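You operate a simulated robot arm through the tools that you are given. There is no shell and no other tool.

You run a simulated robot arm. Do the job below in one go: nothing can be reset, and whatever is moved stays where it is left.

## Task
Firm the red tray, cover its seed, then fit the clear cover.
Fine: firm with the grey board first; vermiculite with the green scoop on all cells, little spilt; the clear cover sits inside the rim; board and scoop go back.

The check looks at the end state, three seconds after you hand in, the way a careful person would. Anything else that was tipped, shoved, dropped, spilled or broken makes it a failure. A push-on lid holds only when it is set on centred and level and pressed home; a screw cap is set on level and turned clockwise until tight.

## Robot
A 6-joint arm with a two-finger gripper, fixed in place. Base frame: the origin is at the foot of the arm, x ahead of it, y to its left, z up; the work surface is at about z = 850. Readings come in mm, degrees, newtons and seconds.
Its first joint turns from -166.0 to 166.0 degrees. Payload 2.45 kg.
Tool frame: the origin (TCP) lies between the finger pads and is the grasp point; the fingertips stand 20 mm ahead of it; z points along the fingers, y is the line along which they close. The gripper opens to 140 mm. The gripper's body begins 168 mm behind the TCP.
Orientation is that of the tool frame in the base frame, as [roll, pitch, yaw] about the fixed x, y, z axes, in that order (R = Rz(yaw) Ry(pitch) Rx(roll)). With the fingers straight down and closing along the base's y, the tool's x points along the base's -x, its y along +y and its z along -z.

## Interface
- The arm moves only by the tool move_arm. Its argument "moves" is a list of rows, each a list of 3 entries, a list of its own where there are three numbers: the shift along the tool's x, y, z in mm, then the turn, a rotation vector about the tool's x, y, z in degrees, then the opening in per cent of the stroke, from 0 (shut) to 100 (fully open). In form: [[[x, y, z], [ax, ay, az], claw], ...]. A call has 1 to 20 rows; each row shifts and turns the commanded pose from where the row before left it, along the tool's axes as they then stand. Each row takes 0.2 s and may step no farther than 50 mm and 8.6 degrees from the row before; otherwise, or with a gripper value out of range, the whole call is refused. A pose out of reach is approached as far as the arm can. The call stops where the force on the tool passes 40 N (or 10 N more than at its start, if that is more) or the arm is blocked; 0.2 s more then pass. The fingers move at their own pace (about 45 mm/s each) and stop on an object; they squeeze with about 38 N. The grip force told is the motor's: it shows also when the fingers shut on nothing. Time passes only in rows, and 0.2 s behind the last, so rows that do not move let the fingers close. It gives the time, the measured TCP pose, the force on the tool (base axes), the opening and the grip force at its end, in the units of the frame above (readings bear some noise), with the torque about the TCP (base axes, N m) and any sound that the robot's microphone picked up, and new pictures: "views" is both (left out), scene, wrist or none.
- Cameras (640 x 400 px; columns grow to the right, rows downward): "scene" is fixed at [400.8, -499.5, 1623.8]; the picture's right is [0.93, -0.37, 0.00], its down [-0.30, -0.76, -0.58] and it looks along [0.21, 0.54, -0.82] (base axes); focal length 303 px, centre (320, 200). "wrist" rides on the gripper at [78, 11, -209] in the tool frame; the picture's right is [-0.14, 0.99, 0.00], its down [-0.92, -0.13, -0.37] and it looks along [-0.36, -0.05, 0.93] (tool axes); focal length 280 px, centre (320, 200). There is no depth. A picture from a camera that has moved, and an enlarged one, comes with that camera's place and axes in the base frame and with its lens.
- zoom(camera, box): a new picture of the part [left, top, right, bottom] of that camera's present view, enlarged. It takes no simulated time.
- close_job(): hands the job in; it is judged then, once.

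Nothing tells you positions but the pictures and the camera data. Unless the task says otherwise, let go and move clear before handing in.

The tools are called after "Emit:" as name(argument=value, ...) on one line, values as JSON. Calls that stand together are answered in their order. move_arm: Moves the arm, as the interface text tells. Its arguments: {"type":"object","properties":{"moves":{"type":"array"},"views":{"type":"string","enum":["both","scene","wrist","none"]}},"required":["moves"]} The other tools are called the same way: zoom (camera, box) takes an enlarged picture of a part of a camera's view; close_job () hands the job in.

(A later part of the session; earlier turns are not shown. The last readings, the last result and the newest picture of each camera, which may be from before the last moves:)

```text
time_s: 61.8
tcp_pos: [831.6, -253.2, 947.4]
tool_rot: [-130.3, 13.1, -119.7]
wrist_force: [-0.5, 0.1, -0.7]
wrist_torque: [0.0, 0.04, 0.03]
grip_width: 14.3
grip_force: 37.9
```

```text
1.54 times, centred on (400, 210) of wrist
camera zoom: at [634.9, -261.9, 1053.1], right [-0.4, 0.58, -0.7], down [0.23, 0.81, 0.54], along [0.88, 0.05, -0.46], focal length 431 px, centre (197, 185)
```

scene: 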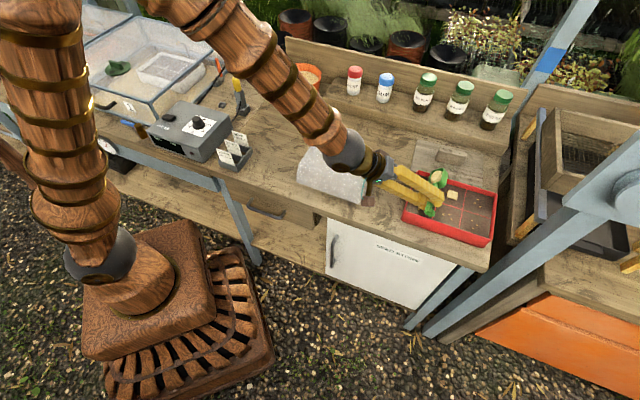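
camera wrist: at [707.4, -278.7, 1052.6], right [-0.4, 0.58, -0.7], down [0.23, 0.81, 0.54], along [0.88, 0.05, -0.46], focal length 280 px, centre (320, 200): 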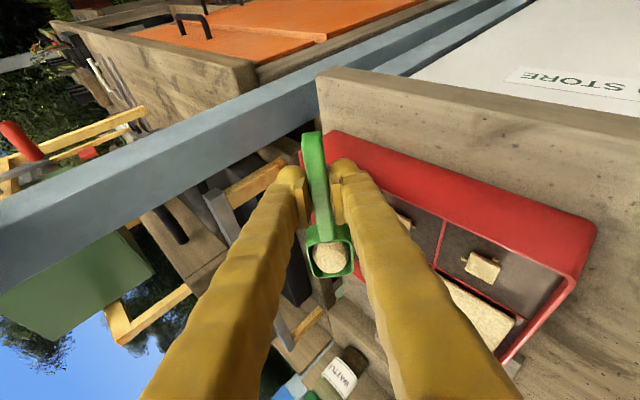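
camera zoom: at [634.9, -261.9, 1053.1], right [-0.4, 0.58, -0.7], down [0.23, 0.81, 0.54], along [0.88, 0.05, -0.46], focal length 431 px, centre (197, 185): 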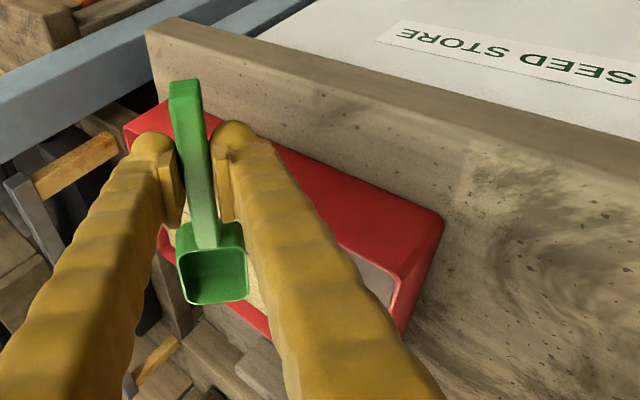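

Five cells are covered and the scoop is empty; only the front-left cell still lacks vermiculite. I lift, level the scoop and check the tray.

Emit:
move_arm(moves=[[[-6.9, -22.3, -18.9], [0, 0, 0], 0], [[-6.9, -22.3, -18.9], [0, 0, 0], 0], [[0, 0, 0], [-7.52, 0, 2.74], 0], [[0, 0, 0], [-7.52, 0, 2.74], 0], [[0, 0, 0], [-7.52, 0, 2.74], 0], [[0, 0, 0], [-7.52, 0, 2.74], 0], [[0, 0, 0], [-7.52, 0, 2.74], 0], [[0, 0, 0], [-7.52, 0, 2.74], 0], [[16, 0, -46.9], [0, 0, 0], 0], [[0, 0, 0], [0, 0, 0], 0]], views="both")

Emit:
zoom(camera="scene", box=[385, 140, 515, 260])

Emit:
zoom(camera="wrist", box=[180, 60, 460, 280])

```text
time_s: 64.0
tcp_pos: [813.1, -240.0, 1045.5]
tool_rot: [-141.9, 20.7, -119.0]
wrist_force: [-0.1, 0.5, -0.8]
wrist_torque: [0.0, 0.01, 0.01]
grip_width: 14.0
grip_force: 37.6
out of reach, approached as far as the arm can: row 3, 4, 5, 6, 7, 8
camera wrist: at [630.3, -285.6, 1165.4], right [-0.51, 0.68, -0.52], down [0.24, 0.7, 0.67], along [0.82, 0.22, -0.53], focal length 280 px, centre (320, 200)
```

scene: 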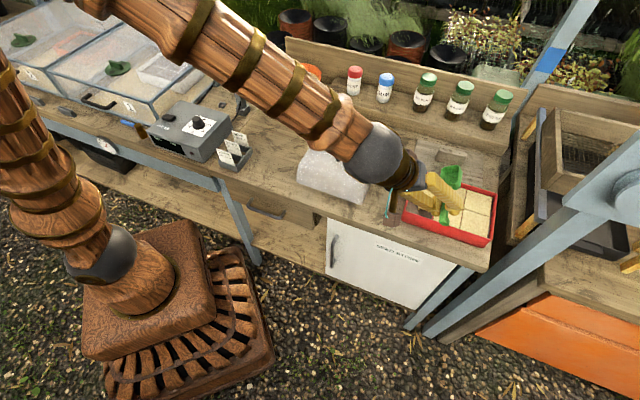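
wrist: 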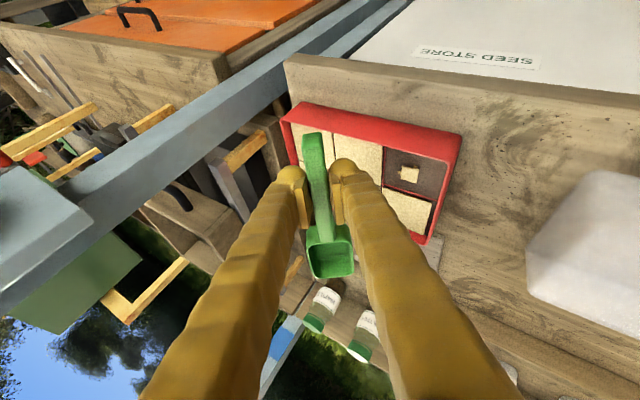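

```text
3.33 times, centred on (450, 200) of scene
camera zoom: at [400.8, -499.5, 1623.8], right [0.93, -0.37, 0.0], down [-0.3, -0.76, -0.58], along [0.21, 0.54, -0.82], focal length 1009 px, centre (-113, 200)
```

zoom: 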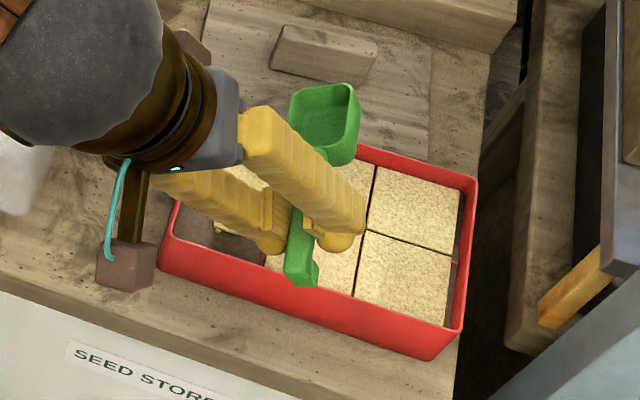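

```text
1.82 times, centred on (320, 170) of wrist
camera zoom: at [630.3, -285.6, 1165.4], right [-0.51, 0.68, -0.52], down [0.24, 0.7, 0.67], along [0.82, 0.22, -0.53], focal length 510 px, centre (320, 254)
```

zoom: 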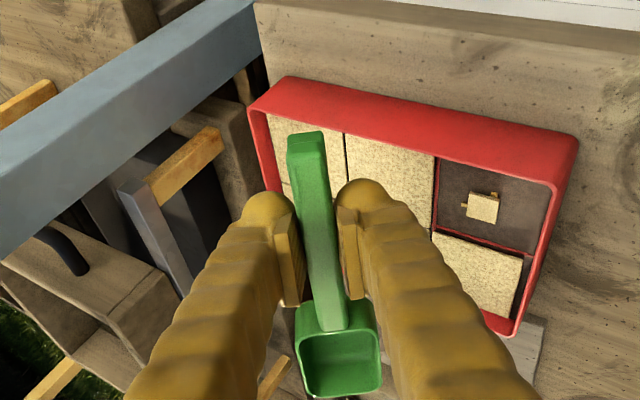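

Emit:
move_arm(moves=[[[0, 0, 0], [0, 0, 0], 0], [[0, 0, 0], [0, 0, 0], 0]], views="none")

```text
time_s: 64.6
tcp_pos: [814.0, -240.3, 1046.2]
tool_rot: [-141.9, 20.7, -119.0]
wrist_force: [-0.8, 0.1, 0.3]
wrist_torque: [-0.04, 0.02, 0.03]
grip_width: 14.4
grip_force: 37.8
```

The unroll stopped at an arm limit at this spot. I go back to the pose where the roll began and unroll there.

Emit:
move_arm(moves=[[[0, 0, 0], [5.94, 2.94, -2.37], 0], [[0, 0, 0], [5.94, 2.94, -2.37], 0], [[-25.4, 14.2, 11.5], [0, 0, 0], 0], [[-25.4, 14.2, 11.5], [0, 0, 0], 0], [[-25.4, 14.2, 11.5], [0, 0, 0], 0], [[0, 0, 0], [0, 0, 0], 0]], views="scene")

```text
time_s: 66.0
tcp_pos: [853.7, -153.6, 1023.0]
tool_rot: [-135.8, 18.1, -118.3]
wrist_force: [0.0, 0.6, -1.6]
wrist_torque: [0.01, 0.0, -0.03]
grip_width: 14.3
grip_force: 38.0
out of reach, approached as far as the arm can: row 2
```

scene: 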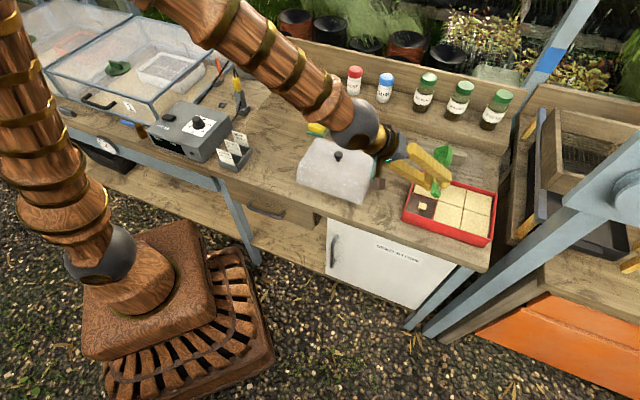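

Emit:
move_arm(moves=[[[14, 18.7, 23.9], [0, 0, 0], 0], [[14, 18.7, 23.9], [0, 0, 0], 0], [[0, 0, 0], [5.95, 4.32, -2.65], 0], [[0, 0, 0], [0, 0, 0], 0]], views="none")

```text
time_s: 67.0
tcp_pos: [856.5, -164.3, 956.5]
tool_rot: [-130.2, 13.3, -119.8]
wrist_force: [0.3, -0.1, -0.6]
wrist_torque: [-0.05, 0.0, 0.02]
grip_width: 14.3
grip_force: 38.1
```

Back at the known pose, I unroll the scoop to level.

Emit:
move_arm(moves=[[[0, 0, 0], [-7.52, 0, 2.74], 0], [[0, 0, 0], [-7.52, 0, 2.74], 0], [[0, 0, 0], [-7.52, 0, 2.74], 0], [[0, 0, 0], [-7.52, 0, 2.74], 0], [[0, 0, 0], [-7.52, 0, 2.74], 0], [[0, 0, 0], [-7.52, 0, 2.74], 0], [[0, 0, 0], [0, 0, 0], 0]], views="scene")

Emit:
zoom(camera="scene", box=[385, 140, 515, 260])

```text
time_s: 68.6
tcp_pos: [861.1, -160.3, 958.2]
tool_rot: [-175.5, 20.7, -132.8]
wrist_force: [0.0, -0.3, -0.4]
wrist_torque: [0.01, 0.0, -0.03]
grip_width: 14.3
grip_force: 37.7
out of reach, approached as far as the arm can: row 2
```

scene: 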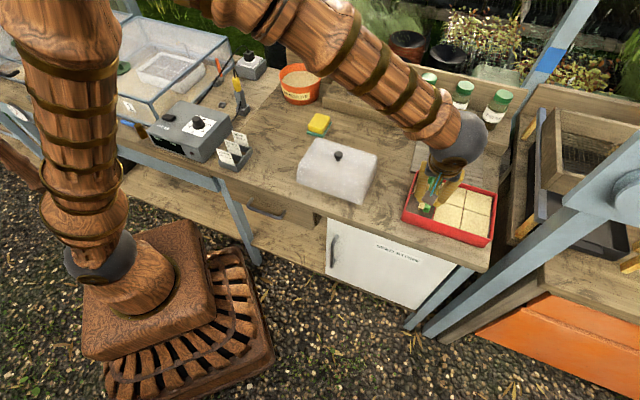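

```text
3.33 times, centred on (450, 200) of scene
camera zoom: at [400.8, -499.5, 1623.8], right [0.93, -0.37, 0.0], down [-0.3, -0.76, -0.58], along [0.21, 0.54, -0.82], focal length 1009 px, centre (-113, 200)
```

zoom: 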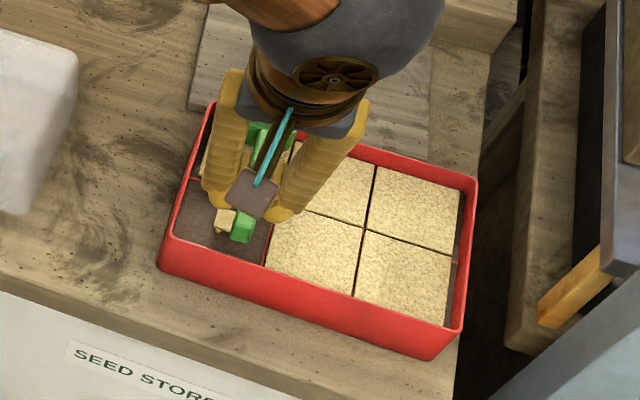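

Emit:
move_arm(moves=[[[0, 0, 0], [-3.8, 0.77, 1.84], 0], [[-12.1, 0, -33.2], [0, 0, 0], 0], [[-12.1, 0, -33.2], [0, 0, 0], 0], [[-12.1, 0, -33.2], [0, 0, 0], 0], [[-19.1, 36.2, 6.94], [0, 0, 0], 0], [[-19.1, 36.2, 6.94], [0, 0, 0], 0], [[-19.1, 36.2, 6.94], [0, 0, 0], 0], [[-19.1, 36.2, 6.94], [0, 0, 0], 0], [[-19.1, 36.2, 6.94], [0, 0, 0], 0], [[-19.1, 36.2, 6.94], [0, 0, 0], 0], [[-19.1, 36.2, 6.94], [0, 0, 0], 0], [[-19.1, 36.2, 6.94], [0, 0, 0], 0], [[-19.1, 36.2, 6.94], [0, 0, 0], 0], [[-19.1, 36.2, 6.94], [0, 0, 0], 0], [[-19.1, 36.2, 6.94], [0, 0, 0], 0], [[-19.1, 36.2, 6.94], [0, 0, 0], 0], [[-19.1, 36.2, 6.94], [0, 0, 0], 0], [[-19.1, 36.2, 6.94], [0, 0, 0], 0], [[-19.1, 36.2, 6.94], [0, 0, 0], 0], [[-19.1, 36.2, 6.94], [0, 0, 0], 0]], views="both")

Emit:
zoom(camera="scene", box=[385, 140, 515, 260])

Emit:
zoom(camera="scene", box=[380, 190, 430, 230])

```text
time_s: 72.8
tcp_pos: [679.9, 479.0, 1067.4]
tool_rot: [-179.9, 20.2, -134.8]
wrist_force: [-0.5, 0.0, 0.0]
wrist_torque: [0.0, 0.04, 0.03]
grip_width: 14.2
grip_force: 37.8
camera wrist: at [569.1, 383.2, 1236.2], right [-0.61, 0.79, 0.05], down [0.61, 0.43, 0.66], along [0.5, 0.43, -0.75], focal length 280 px, centre (320, 200)
```

scene: 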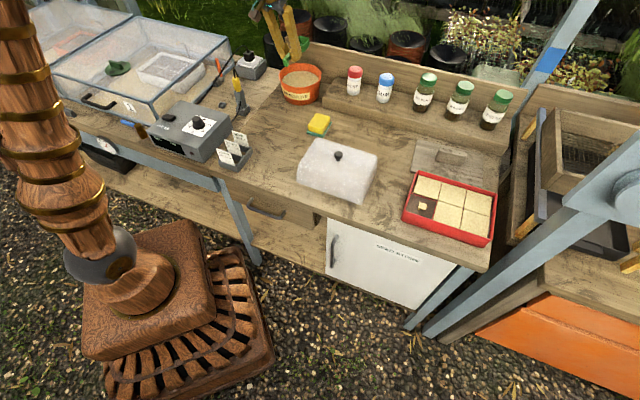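
wrist: 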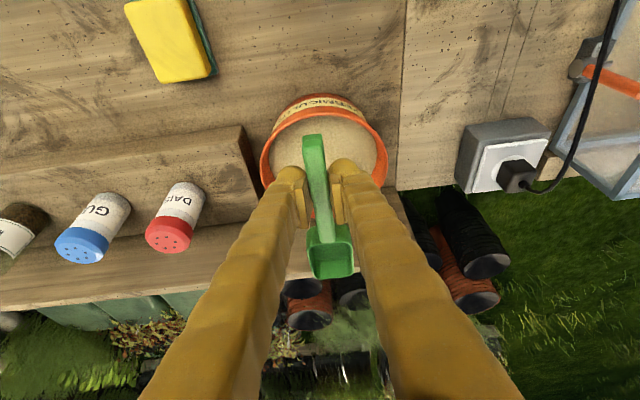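

```text
3.33 times, centred on (450, 200) of scene
camera zoom: at [400.8, -499.5, 1623.8], right [0.93, -0.37, 0.0], down [-0.3, -0.76, -0.58], along [0.21, 0.54, -0.82], focal length 1009 px, centre (-113, 200)
```

zoom: 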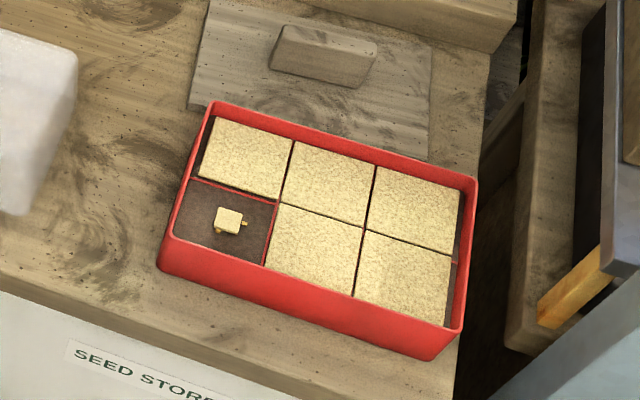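

```text
10.00 times, centred on (405, 210) of scene
camera zoom: at [400.8, -499.5, 1623.8], right [0.93, -0.37, 0.0], down [-0.3, -0.76, -0.58], along [0.21, 0.54, -0.82], focal length 3026 px, centre (-530, 100)
```

zoom: 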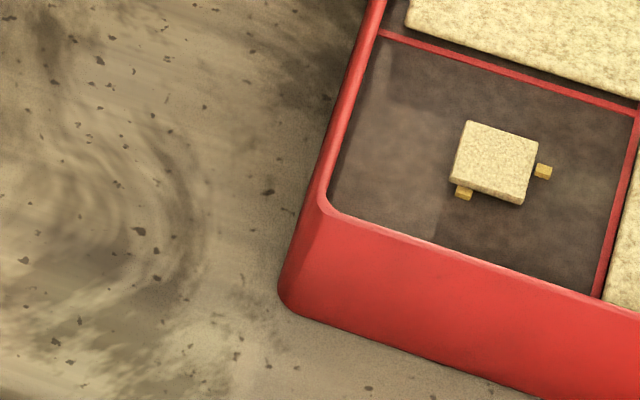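

Five cells are fully covered and nothing is spilt. I pitch the scoop for a small second scoopful for the front-left cell, dipping shallowly and looking.

Emit:
move_arm(moves=[[[0, 0, 0], [0, 8, 0], 0], [[0, 0, 0], [0, 8, 0], 0], [[0, 0, 0], [0, 8, 0], 0], [[0, 0, 0], [0, 8, 0], 0], [[0, 0, 0], [0, 8, 0], 0], [[0, 0, 0], [0, 8, 0], 0], [[-11, 0, 20.7], [0, 0, 0], 0], [[-11, 0, 20.7], [0, 0, 0], 0], [[0, 0, 0], [0, 0, 0], 0]], views="wrist")

Emit:
zoom(camera="wrist", box=[240, 160, 440, 340])

Emit:
zoom(camera="scene", box=[255, 30, 345, 120])

```text
time_s: 74.8
tcp_pos: [676.7, 477.1, 1019.1]
tool_rot: [-179.8, -27.8, -134.9]
wrist_force: [0.8, -0.5, -0.3]
wrist_torque: [-0.02, 0.03, 0.0]
grip_width: 14.0
grip_force: 37.2
camera wrist: at [690.1, 506.9, 1240.5], right [-0.62, 0.78, -0.07], down [0.79, 0.61, -0.1], along [-0.04, -0.12, -0.99], focal length 280 px, centre (320, 200)
```

wrist: 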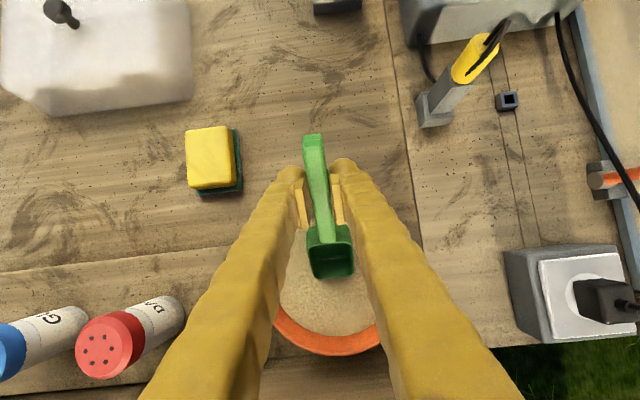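

```text
2.22 times, centred on (340, 250) of wrist
camera zoom: at [690.1, 506.9, 1240.5], right [-0.62, 0.78, -0.07], down [0.79, 0.61, -0.1], along [-0.04, -0.12, -0.99], focal length 623 px, centre (276, 89)
```

zoom: 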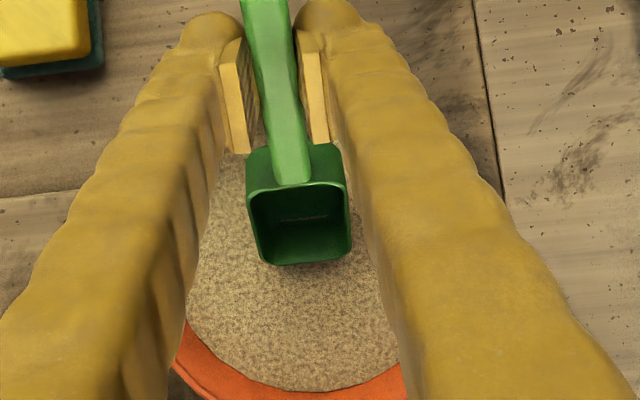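

```text
4.44 times, centred on (300, 75) of scene
camera zoom: at [400.8, -499.5, 1623.8], right [0.93, -0.37, 0.0], down [-0.3, -0.76, -0.58], along [0.21, 0.54, -0.82], focal length 1345 px, centre (409, 756)
```

zoom: 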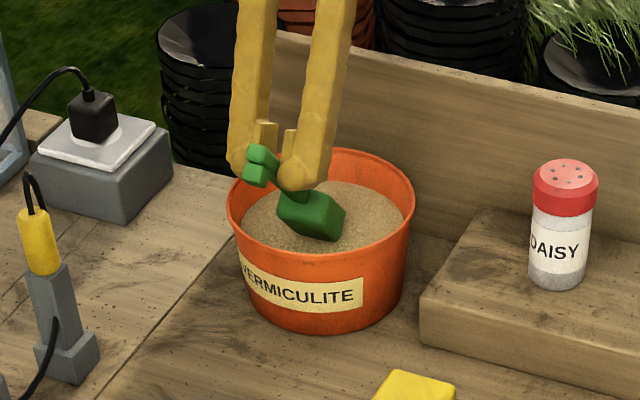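

Emit:
move_arm(moves=[[[-1.9, 0, 3.5], [0, 0, 0], 0], [[0, 0, 0], [0, 0, 0], 0]], views="none")

Emit:
zoom(camera="wrist", box=[260, 180, 400, 300])

```text
time_s: 75.4
tcp_pos: [678.0, 477.8, 1014.4]
tool_rot: [-179.8, -27.8, -135.0]
wrist_force: [-0.5, 0.9, -0.2]
wrist_torque: [-0.01, 0.02, -0.02]
grip_width: 14.3
grip_force: 37.7
```

```text
3.33 times, centred on (330, 240) of wrist
camera zoom: at [690.2, 507.1, 1236.0], right [-0.62, 0.78, -0.07], down [0.79, 0.61, -0.1], along [-0.04, -0.12, -0.99], focal length 935 px, centre (287, 67)
```

zoom: 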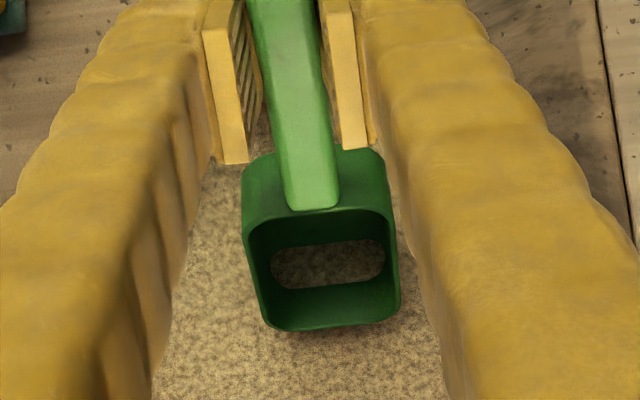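

Emit:
move_arm(moves=[[[0, 0, 0], [0, 0, 0], 0]], views="none")

Emit:
zoom(camera="wrist", box=[260, 180, 400, 300])

```text
time_s: 75.8
tcp_pos: [677.5, 479.5, 1015.1]
tool_rot: [-179.9, -27.8, -134.9]
wrist_force: [0.7, -0.3, 0.2]
wrist_torque: [0.02, 0.03, 0.02]
grip_width: 14.4
grip_force: 37.3
```

```text
3.33 times, centred on (330, 240) of wrist
camera zoom: at [690.2, 507.1, 1236.0], right [-0.62, 0.78, -0.07], down [0.79, 0.61, -0.1], along [-0.04, -0.12, -0.99], focal length 935 px, centre (287, 67)
```

zoom: 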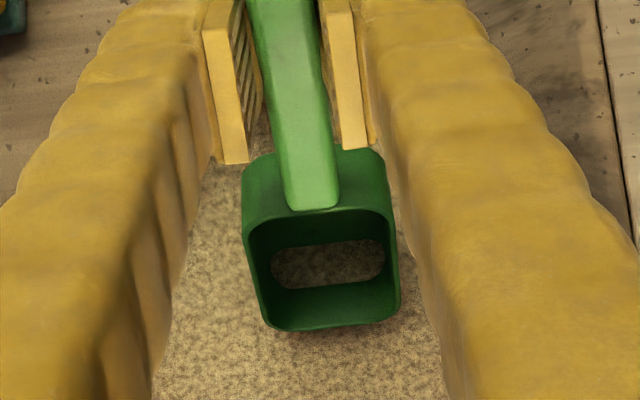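

Emit:
move_arm(moves=[[[-0.9, 0, 1.8], [0, 0, 0], 0], [[0, 0, 0], [0, 0, 0], 0]], views="none")

Emit:
zoom(camera="wrist", box=[260, 180, 400, 300])

```text
time_s: 76.4
tcp_pos: [677.7, 477.9, 1013.2]
tool_rot: [-179.9, -27.9, -134.9]
wrist_force: [-0.5, 0.2, -0.3]
wrist_torque: [-0.02, 0.0, -0.03]
grip_width: 14.7
grip_force: 37.7
```

```text
3.33 times, centred on (330, 240) of wrist
camera zoom: at [690.3, 506.4, 1233.7], right [-0.62, 0.78, -0.07], down [0.79, 0.61, -0.1], along [-0.04, -0.12, -0.99], focal length 935 px, centre (287, 67)
```

zoom: 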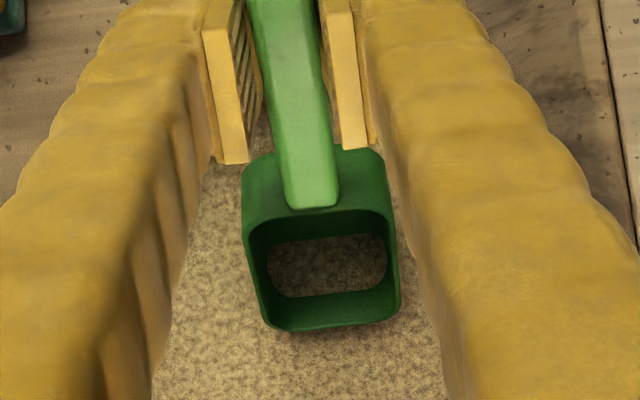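

Emit:
move_arm(moves=[[[-8.0, 0, 2.9], [0, -7.67, 0], 0], [[-3.2, 0, -5.1], [0, -7.67, 0], 0], [[-2, 0, -8], [0, -7.66, 0], 0], [[1.3, 0, -15], [0, 0, 0], 0], [[0, 0, 0], [0, 0, 0], 0]], views="wrist")

Emit:
zoom(camera="wrist", box=[240, 160, 440, 340])

Emit:
zoom(camera="scene", box=[255, 30, 345, 120])

```text
time_s: 77.6
tcp_pos: [688.5, 487.2, 1033.2]
tool_rot: [-180.0, -4.9, -134.9]
wrist_force: [-0.3, -0.5, 0.1]
wrist_torque: [-0.02, 0.01, -0.01]
grip_width: 14.4
grip_force: 38.3
camera wrist: at [637.7, 453.6, 1246.4], right [-0.61, 0.8, -0.01], down [0.76, 0.58, 0.29], along [0.24, 0.17, -0.96], focal length 280 px, centre (320, 200)
```

wrist: 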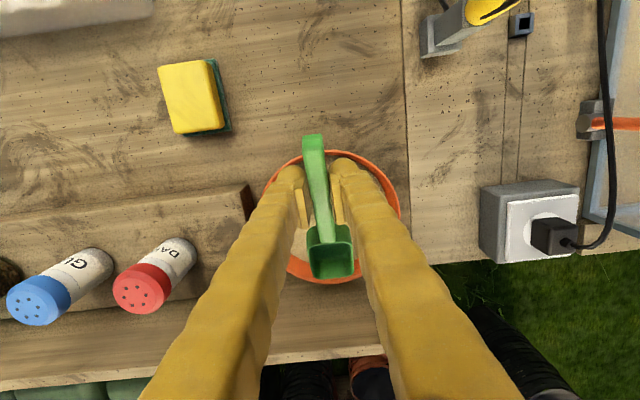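

```text
2.22 times, centred on (340, 250) of wrist
camera zoom: at [637.7, 453.6, 1246.4], right [-0.61, 0.8, -0.01], down [0.76, 0.58, 0.29], along [0.24, 0.17, -0.96], focal length 623 px, centre (276, 89)
```

zoom: 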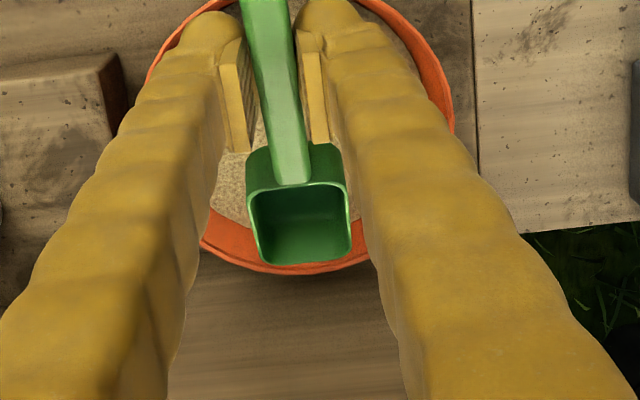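

```text
4.44 times, centred on (300, 75) of scene
camera zoom: at [400.8, -499.5, 1623.8], right [0.93, -0.37, 0.0], down [-0.3, -0.76, -0.58], along [0.21, 0.54, -0.82], focal length 1345 px, centre (409, 756)
```

zoom: 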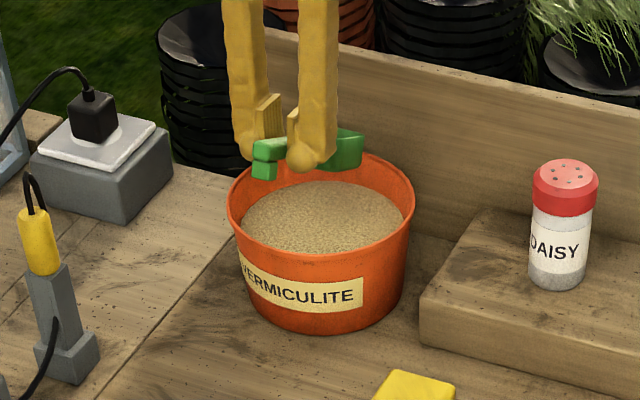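

Emit:
move_arm(moves=[[[0, 0, 0], [0, 7.67, 0], 0], [[0, 0, 0], [0, 7.67, 0], 0], [[0, 0, 0], [0, 7.66, 0], 0], [[-0.3, 0, 28.2], [0, 0, 0], 0], [[0, 0, 0], [0, 0, 0], 0]], views="none")

Emit:
zoom(camera="wrist", box=[260, 180, 400, 300])

```text
time_s: 78.8
tcp_pos: [677.6, 479.2, 1006.1]
tool_rot: [-179.8, -27.9, -135.0]
wrist_force: [0.7, 1.2, -1.6]
wrist_torque: [0.0, -0.03, 0.03]
grip_width: 14.4
grip_force: 38.1
```

```text
3.33 times, centred on (330, 240) of wrist
camera zoom: at [690.5, 507.0, 1227.9], right [-0.62, 0.78, -0.07], down [0.79, 0.61, -0.1], along [-0.04, -0.12, -0.99], focal length 935 px, centre (287, 67)
```

zoom: 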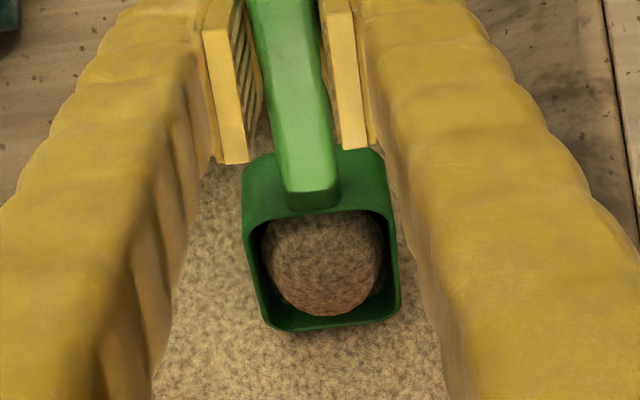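

Emit:
move_arm(moves=[[[0, 0, 0], [0, -7.67, 0], 0], [[0, 0, 0], [0, -7.67, 0], 0], [[0, 0, 0], [0, -7.66, 0], 0], [[2.8, 0, -32.4], [0, 0, 0], 0], [[2.8, 0, -32.4], [0, 0, 0], 0], [[0, 0, 0], [0, -6.25, 0], 0], [[0, 0, 0], [0, -6.25, 0], 0], [[0, 0, 0], [0, -6.25, 0], 0], [[0, 0, 0], [0, -6.25, 0], 0], [[0, 0, 0], [0, 0, 0], 0]], views="both")

Emit:
zoom(camera="scene", box=[255, 30, 345, 120])

```text
time_s: 81.0
tcp_pos: [677.4, 479.7, 1073.3]
tool_rot: [-180.0, 20.3, -134.9]
wrist_force: [0.4, 0.1, 0.3]
wrist_torque: [-0.03, 0.03, 0.02]
grip_width: 14.4
grip_force: 37.3
camera wrist: at [568.2, 383.9, 1241.8], right [-0.61, 0.79, 0.05], down [0.61, 0.43, 0.66], along [0.5, 0.43, -0.75], focal length 280 px, centre (320, 200)
```

scene: 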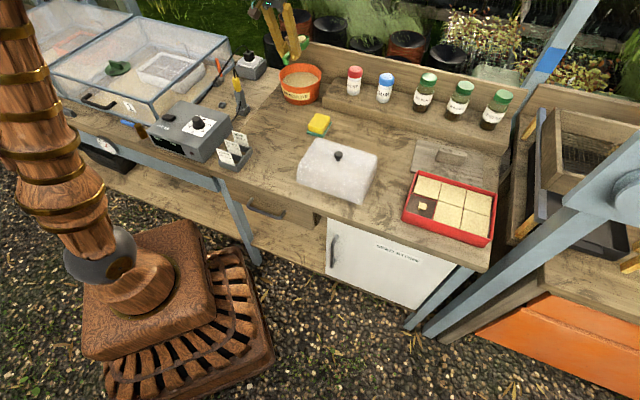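
wrist: 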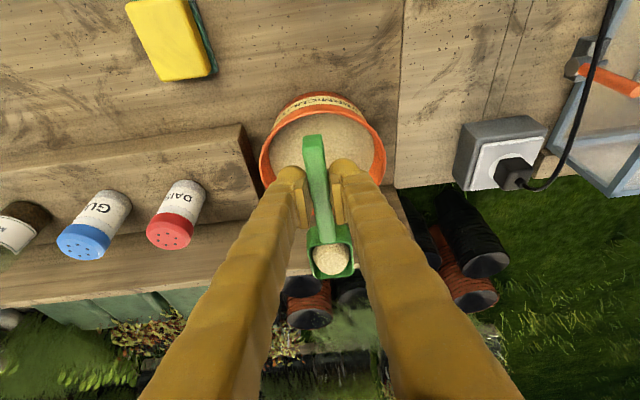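

```text
4.44 times, centred on (300, 75) of scene
camera zoom: at [400.8, -499.5, 1623.8], right [0.93, -0.37, 0.0], down [-0.3, -0.76, -0.58], along [0.21, 0.54, -0.82], focal length 1345 px, centre (409, 756)
```

zoom: 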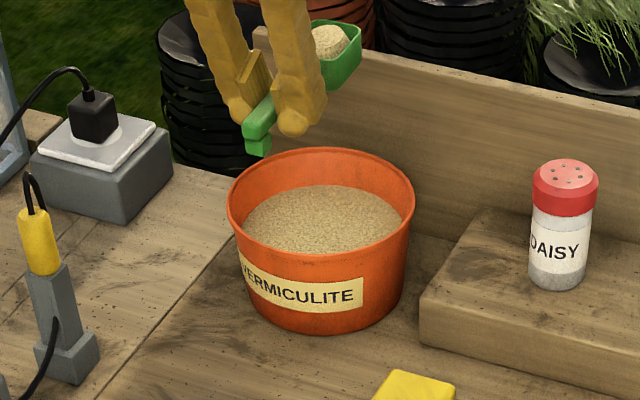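

Emit:
move_arm(moves=[[[21.7, -36.2, -7.88], [0, 0, 0], 0], [[21.7, -36.2, -7.88], [0, 0, 0], 0], [[21.7, -36.2, -7.88], [0, 0, 0], 0], [[21.7, -36.2, -7.88], [0, 0, 0], 0], [[21.7, -36.2, -7.88], [0, 0, 0], 0], [[21.7, -36.2, -7.88], [0, 0, 0], 0], [[21.7, -36.2, -7.88], [0, 0, 0], 0], [[21.7, -36.2, -7.88], [0, 0, 0], 0], [[21.7, -36.2, -7.88], [0, 0, 0], 0], [[21.7, -36.2, -7.88], [0, 0, 0], 0], [[21.7, -36.2, -7.88], [0, 0, 0], 0], [[21.7, -36.2, -7.88], [0, 0, 0], 0], [[21.7, -36.2, -7.88], [0, 0, 0], 0], [[21.7, -36.2, -7.88], [0, 0, 0], 0], [[21.7, -36.2, -7.88], [0, 0, 0], 0], [[21.7, -36.2, -7.88], [0, 0, 0], 0], [[9.9, 0, 27.3], [0, 0, 0], 0], [[9.9, 0, 27.3], [0, 0, 0], 0], [[0, 0, 0], [0, 0, 0], 0]], views="both")

Emit:
zoom(camera="scene", box=[385, 140, 515, 260])

Emit:
zoom(camera="wrist", box=[180, 60, 460, 280])

```text
time_s: 85.0
tcp_pos: [830.2, -191.1, 1014.5]
tool_rot: [-179.9, 20.2, -134.8]
wrist_force: [-0.2, -0.6, -0.6]
wrist_torque: [-0.03, 0.0, -0.02]
grip_width: 14.1
grip_force: 38.0
camera wrist: at [719.8, -286.1, 1184.2], right [-0.61, 0.79, 0.05], down [0.61, 0.43, 0.66], along [0.5, 0.43, -0.75], focal length 280 px, centre (320, 200)
```

scene: 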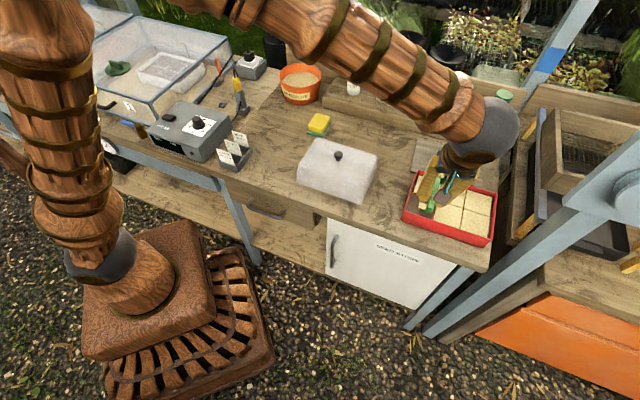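
wrist: 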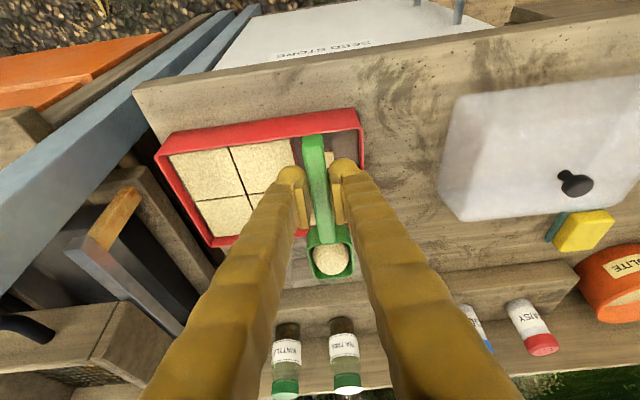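

```text
3.33 times, centred on (450, 200) of scene
camera zoom: at [400.8, -499.5, 1623.8], right [0.93, -0.37, 0.0], down [-0.3, -0.76, -0.58], along [0.21, 0.54, -0.82], focal length 1009 px, centre (-113, 200)
```

zoom: 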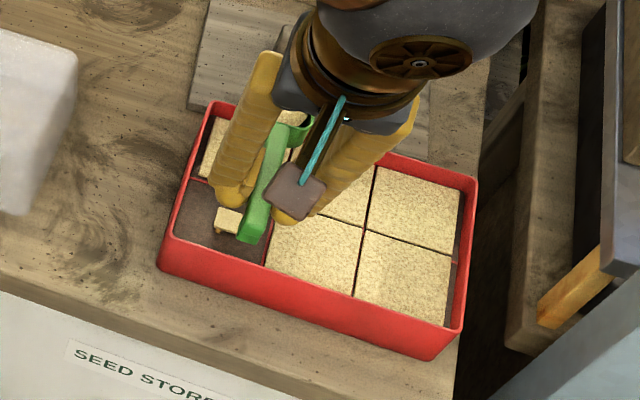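

```text
1.82 times, centred on (320, 170) of wrist
camera zoom: at [719.8, -286.1, 1184.2], right [-0.61, 0.79, 0.05], down [0.61, 0.43, 0.66], along [0.5, 0.43, -0.75], focal length 510 px, centre (320, 254)
```

zoom: 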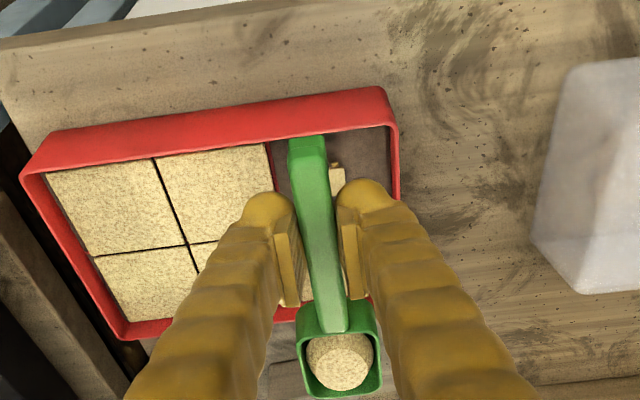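

Emit:
move_arm(moves=[[[0, 0, 0], [0, 8, 0], 0], [[0, 0, 0], [0, 8, 0], 0], [[0, 0, 0], [0, 8, 0], 0], [[0, 0, 0], [0, 8, 0], 0], [[0, 0, 0], [0, 0, 0], 0]], views="wrist")

Emit:
zoom(camera="scene", box=[385, 140, 515, 260])

Emit:
zoom(camera="wrist", box=[180, 100, 460, 320])

```text
time_s: 86.2
tcp_pos: [829.8, -190.3, 1014.3]
tool_rot: [-179.9, -11.9, -134.9]
wrist_force: [0.3, 0.1, -1.1]
wrist_torque: [0.01, -0.02, 0.0]
grip_width: 14.4
grip_force: 38.0
camera wrist: at [797.5, -206.6, 1234.7], right [-0.61, 0.79, -0.03], down [0.78, 0.6, 0.17], along [0.15, 0.08, -0.98], focal length 280 px, centre (320, 200)
```

wrist: 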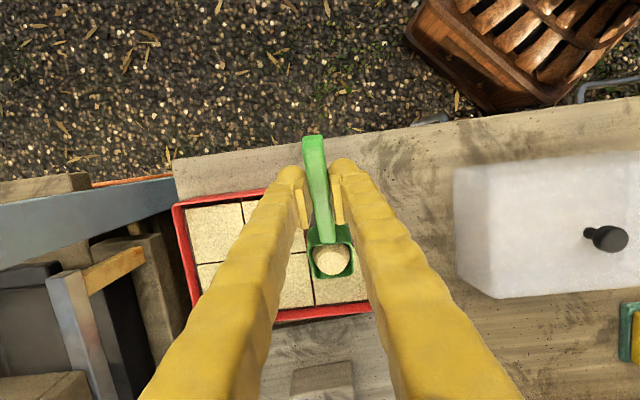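

```text
3.33 times, centred on (450, 200) of scene
camera zoom: at [400.8, -499.5, 1623.8], right [0.93, -0.37, 0.0], down [-0.3, -0.76, -0.58], along [0.21, 0.54, -0.82], focal length 1009 px, centre (-113, 200)
```

zoom: 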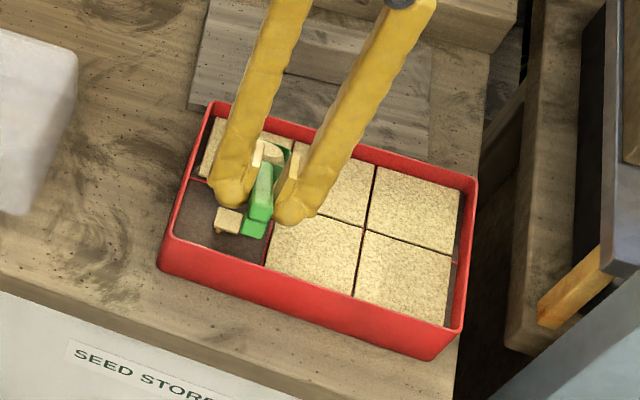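

```text
1.82 times, centred on (320, 210) of wrist
camera zoom: at [797.5, -206.6, 1234.7], right [-0.61, 0.79, -0.03], down [0.78, 0.6, 0.17], along [0.15, 0.08, -0.98], focal length 510 px, centre (320, 182)
```

zoom: 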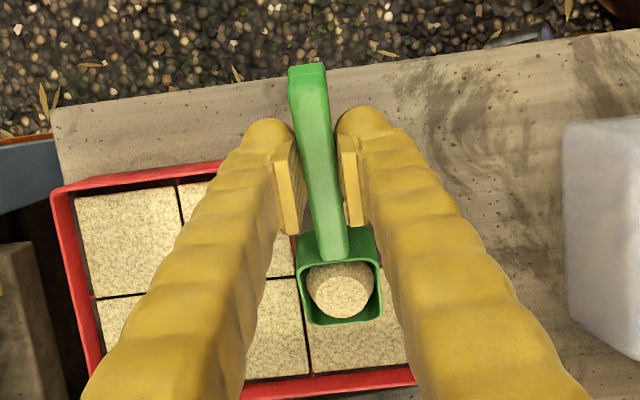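

Emit:
move_arm(moves=[[[0, 0, 0], [0, 8, 0], 0], [[0, 0, 0], [0, 8, 0], 0]], views="wrist")

Emit:
zoom(camera="scene", box=[385, 140, 515, 260])

Emit:
zoom(camera="wrist", box=[180, 100, 460, 320])

```text
time_s: 86.8
tcp_pos: [829.2, -191.8, 1013.9]
tool_rot: [-179.8, -27.9, -134.8]
wrist_force: [-1.0, 0.0, -0.1]
wrist_torque: [0.01, -0.03, 0.01]
grip_width: 14.1
grip_force: 38.0
camera wrist: at [841.5, -163.0, 1235.6], right [-0.62, 0.78, -0.07], down [0.79, 0.61, -0.11], along [-0.04, -0.12, -0.99], focal length 280 px, centre (320, 200)
```

wrist: 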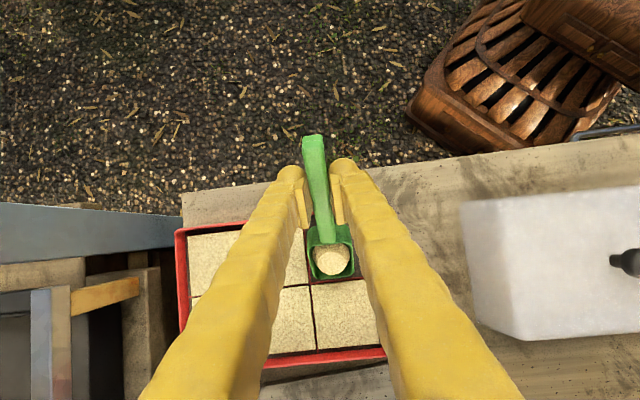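

```text
3.33 times, centred on (450, 200) of scene
camera zoom: at [400.8, -499.5, 1623.8], right [0.93, -0.37, 0.0], down [-0.3, -0.76, -0.58], along [0.21, 0.54, -0.82], focal length 1009 px, centre (-113, 200)
```

zoom: 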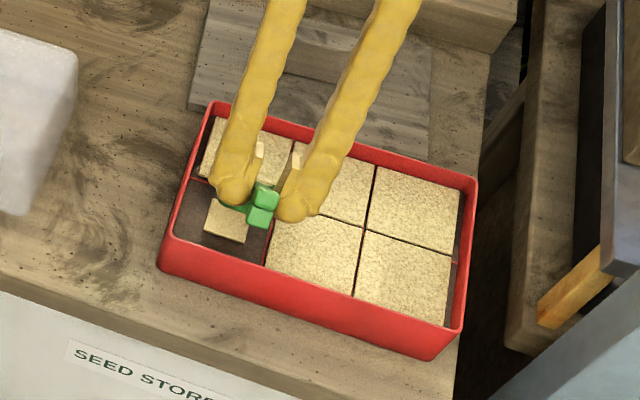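

```text
1.82 times, centred on (320, 210) of wrist
camera zoom: at [841.5, -163.0, 1235.6], right [-0.62, 0.78, -0.07], down [0.79, 0.61, -0.11], along [-0.04, -0.12, -0.99], focal length 510 px, centre (320, 182)
```

zoom: 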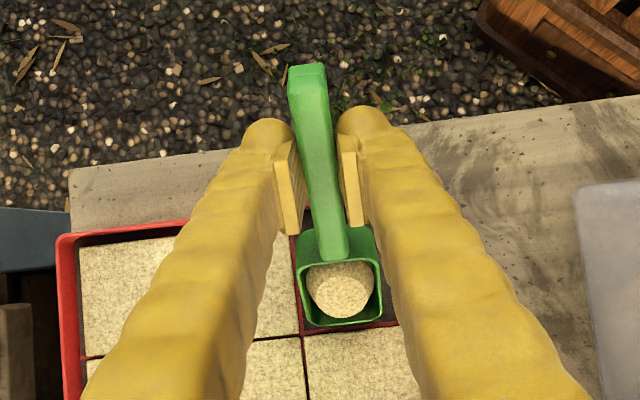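

Emit:
move_arm(moves=[[[0, 0, 0], [0, 0, 0], 0]], views="none")

Emit:
zoom(camera="scene", box=[385, 140, 515, 260])

Emit:
zoom(camera="wrist", box=[180, 100, 460, 320])

```text
time_s: 87.2
tcp_pos: [828.6, -192.0, 1014.5]
tool_rot: [-179.8, -27.9, -135.0]
wrist_force: [-0.2, 0.0, -0.7]
wrist_torque: [0.0, 0.0, 0.01]
grip_width: 14.2
grip_force: 38.1
```

```text
3.33 times, centred on (450, 200) of scene
camera zoom: at [400.8, -499.5, 1623.8], right [0.93, -0.37, 0.0], down [-0.3, -0.76, -0.58], along [0.21, 0.54, -0.82], focal length 1009 px, centre (-113, 200)
```

zoom: 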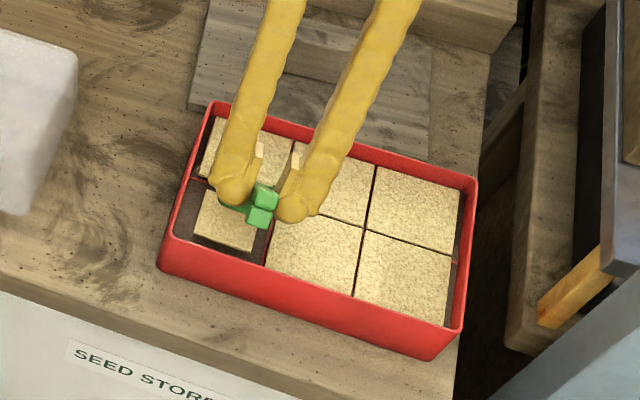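

```text
1.82 times, centred on (320, 210) of wrist
camera zoom: at [841.6, -163.0, 1234.9], right [-0.62, 0.78, -0.07], down [0.79, 0.61, -0.1], along [-0.04, -0.12, -0.99], focal length 510 px, centre (320, 182)
```

zoom: 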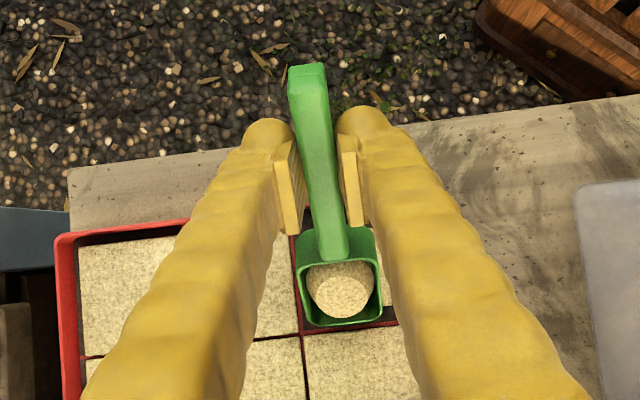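

Emit:
move_arm(moves=[[[0, 0, 0], [0, 0, 0], 0], [[0, 0, 0], [0, 0, 0], 0], [[0, 0, 0], [0, -8, 0], 0], [[0, 0, 0], [0, -8, 0], 0], [[0, 0, 0], [0, -8, 0], 0], [[0, 0, 0], [0, -8, 0], 0]], views="none")

Emit:
zoom(camera="scene", box=[385, 140, 515, 260])

Emit:
zoom(camera="wrist", box=[180, 60, 460, 280])

```text
time_s: 88.6
tcp_pos: [828.4, -191.6, 1013.2]
tool_rot: [-179.9, 4.2, -134.9]
wrist_force: [-0.3, 0.2, -0.1]
wrist_torque: [0.0, -0.01, 0.01]
grip_width: 14.3
grip_force: 37.6
```

```text
3.33 times, centred on (450, 200) of scene
camera zoom: at [400.8, -499.5, 1623.8], right [0.93, -0.37, 0.0], down [-0.3, -0.76, -0.58], along [0.21, 0.54, -0.82], focal length 1009 px, centre (-113, 200)
```

zoom: 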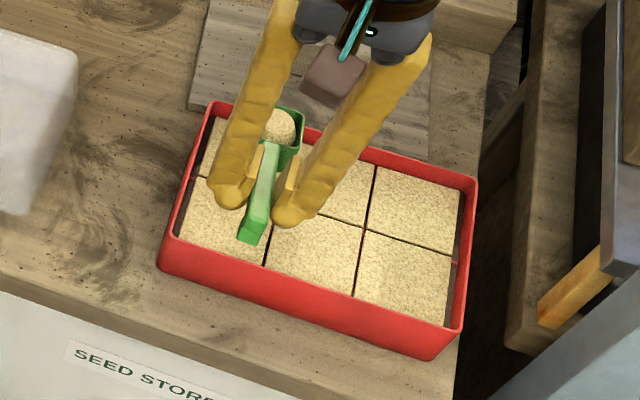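

```text
1.82 times, centred on (320, 170) of wrist
camera zoom: at [755.3, -249.6, 1215.9], right [-0.61, 0.8, 0.01], down [0.72, 0.54, 0.44], along [0.34, 0.27, -0.9], focal length 510 px, centre (320, 254)
```

zoom: 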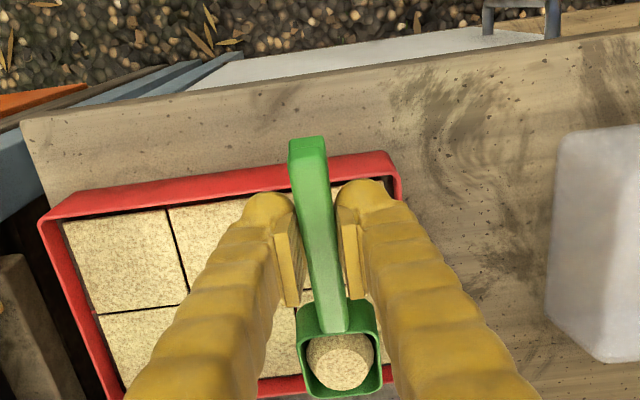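

All six cells are covered. I level the scoop and take the rest of the vermiculite back to the tub.

Emit:
move_arm(moves=[[[0, 0, 0], [0, -8, 0], 0], [[0, 0, 0], [0, -8, 0], 0], [[-9.9, 0, -27.3], [0, 0, 0], 0], [[-9.9, 0, -27.3], [0, 0, 0], 0], [[-21.7, 36.2, 7.88], [0, 0, 0], 0], [[-21.7, 36.2, 7.88], [0, 0, 0], 0], [[-21.7, 36.2, 7.88], [0, 0, 0], 0], [[-21.7, 36.2, 7.88], [0, 0, 0], 0], [[-21.7, 36.2, 7.88], [0, 0, 0], 0], [[-21.7, 36.2, 7.88], [0, 0, 0], 0], [[-21.7, 36.2, 7.88], [0, 0, 0], 0], [[-21.7, 36.2, 7.88], [0, 0, 0], 0], [[-21.7, 36.2, 7.88], [0, 0, 0], 0], [[-21.7, 36.2, 7.88], [0, 0, 0], 0], [[-21.7, 36.2, 7.88], [0, 0, 0], 0], [[-21.7, 36.2, 7.88], [0, 0, 0], 0], [[-21.7, 36.2, 7.88], [0, 0, 0], 0], [[-21.7, 36.2, 7.88], [0, 0, 0], 0], [[-21.7, 36.2, 7.88], [0, 0, 0], 0], [[-21.7, 36.2, 7.88], [0, 0, 0], 0]], views="both")

Emit:
zoom(camera="scene", box=[385, 140, 515, 260])

Emit:
zoom(camera="scene", box=[255, 30, 345, 120])

```text
time_s: 92.8
tcp_pos: [678.0, 478.6, 1071.7]
tool_rot: [-179.8, 20.2, -134.8]
wrist_force: [0.1, 0.6, -0.1]
wrist_torque: [-0.04, 0.01, -0.01]
grip_width: 14.5
grip_force: 38.2
camera wrist: at [567.7, 384.4, 1240.9], right [-0.61, 0.79, 0.05], down [0.61, 0.43, 0.66], along [0.5, 0.43, -0.75], focal length 280 px, centre (320, 200)
```

scene: 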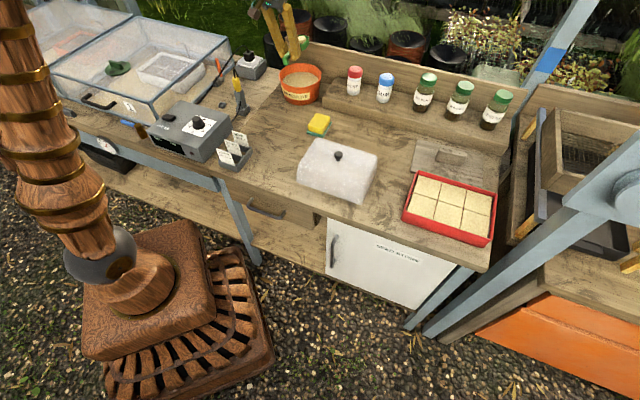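
wrist: 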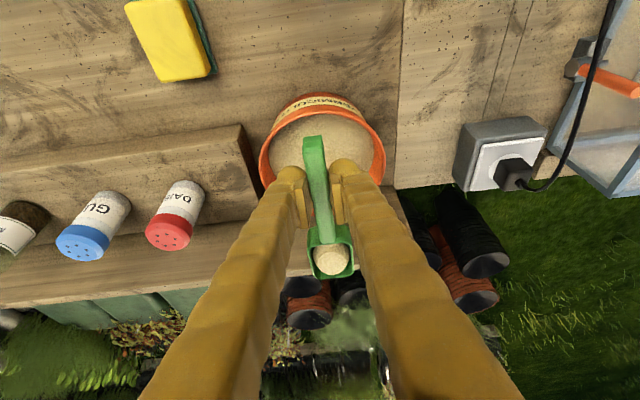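

```text
3.33 times, centred on (450, 200) of scene
camera zoom: at [400.8, -499.5, 1623.8], right [0.93, -0.37, 0.0], down [-0.3, -0.76, -0.58], along [0.21, 0.54, -0.82], focal length 1009 px, centre (-113, 200)
```

zoom: 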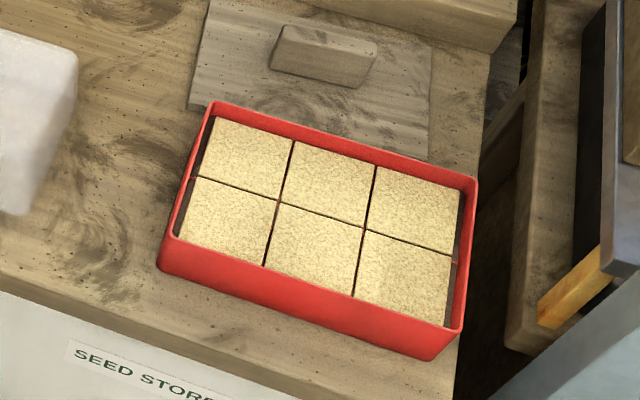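

```text
4.44 times, centred on (300, 75) of scene
camera zoom: at [400.8, -499.5, 1623.8], right [0.93, -0.37, 0.0], down [-0.3, -0.76, -0.58], along [0.21, 0.54, -0.82], focal length 1345 px, centre (409, 756)
```

zoom: 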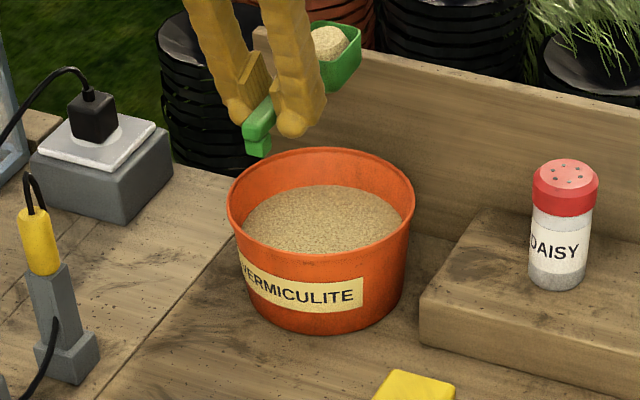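

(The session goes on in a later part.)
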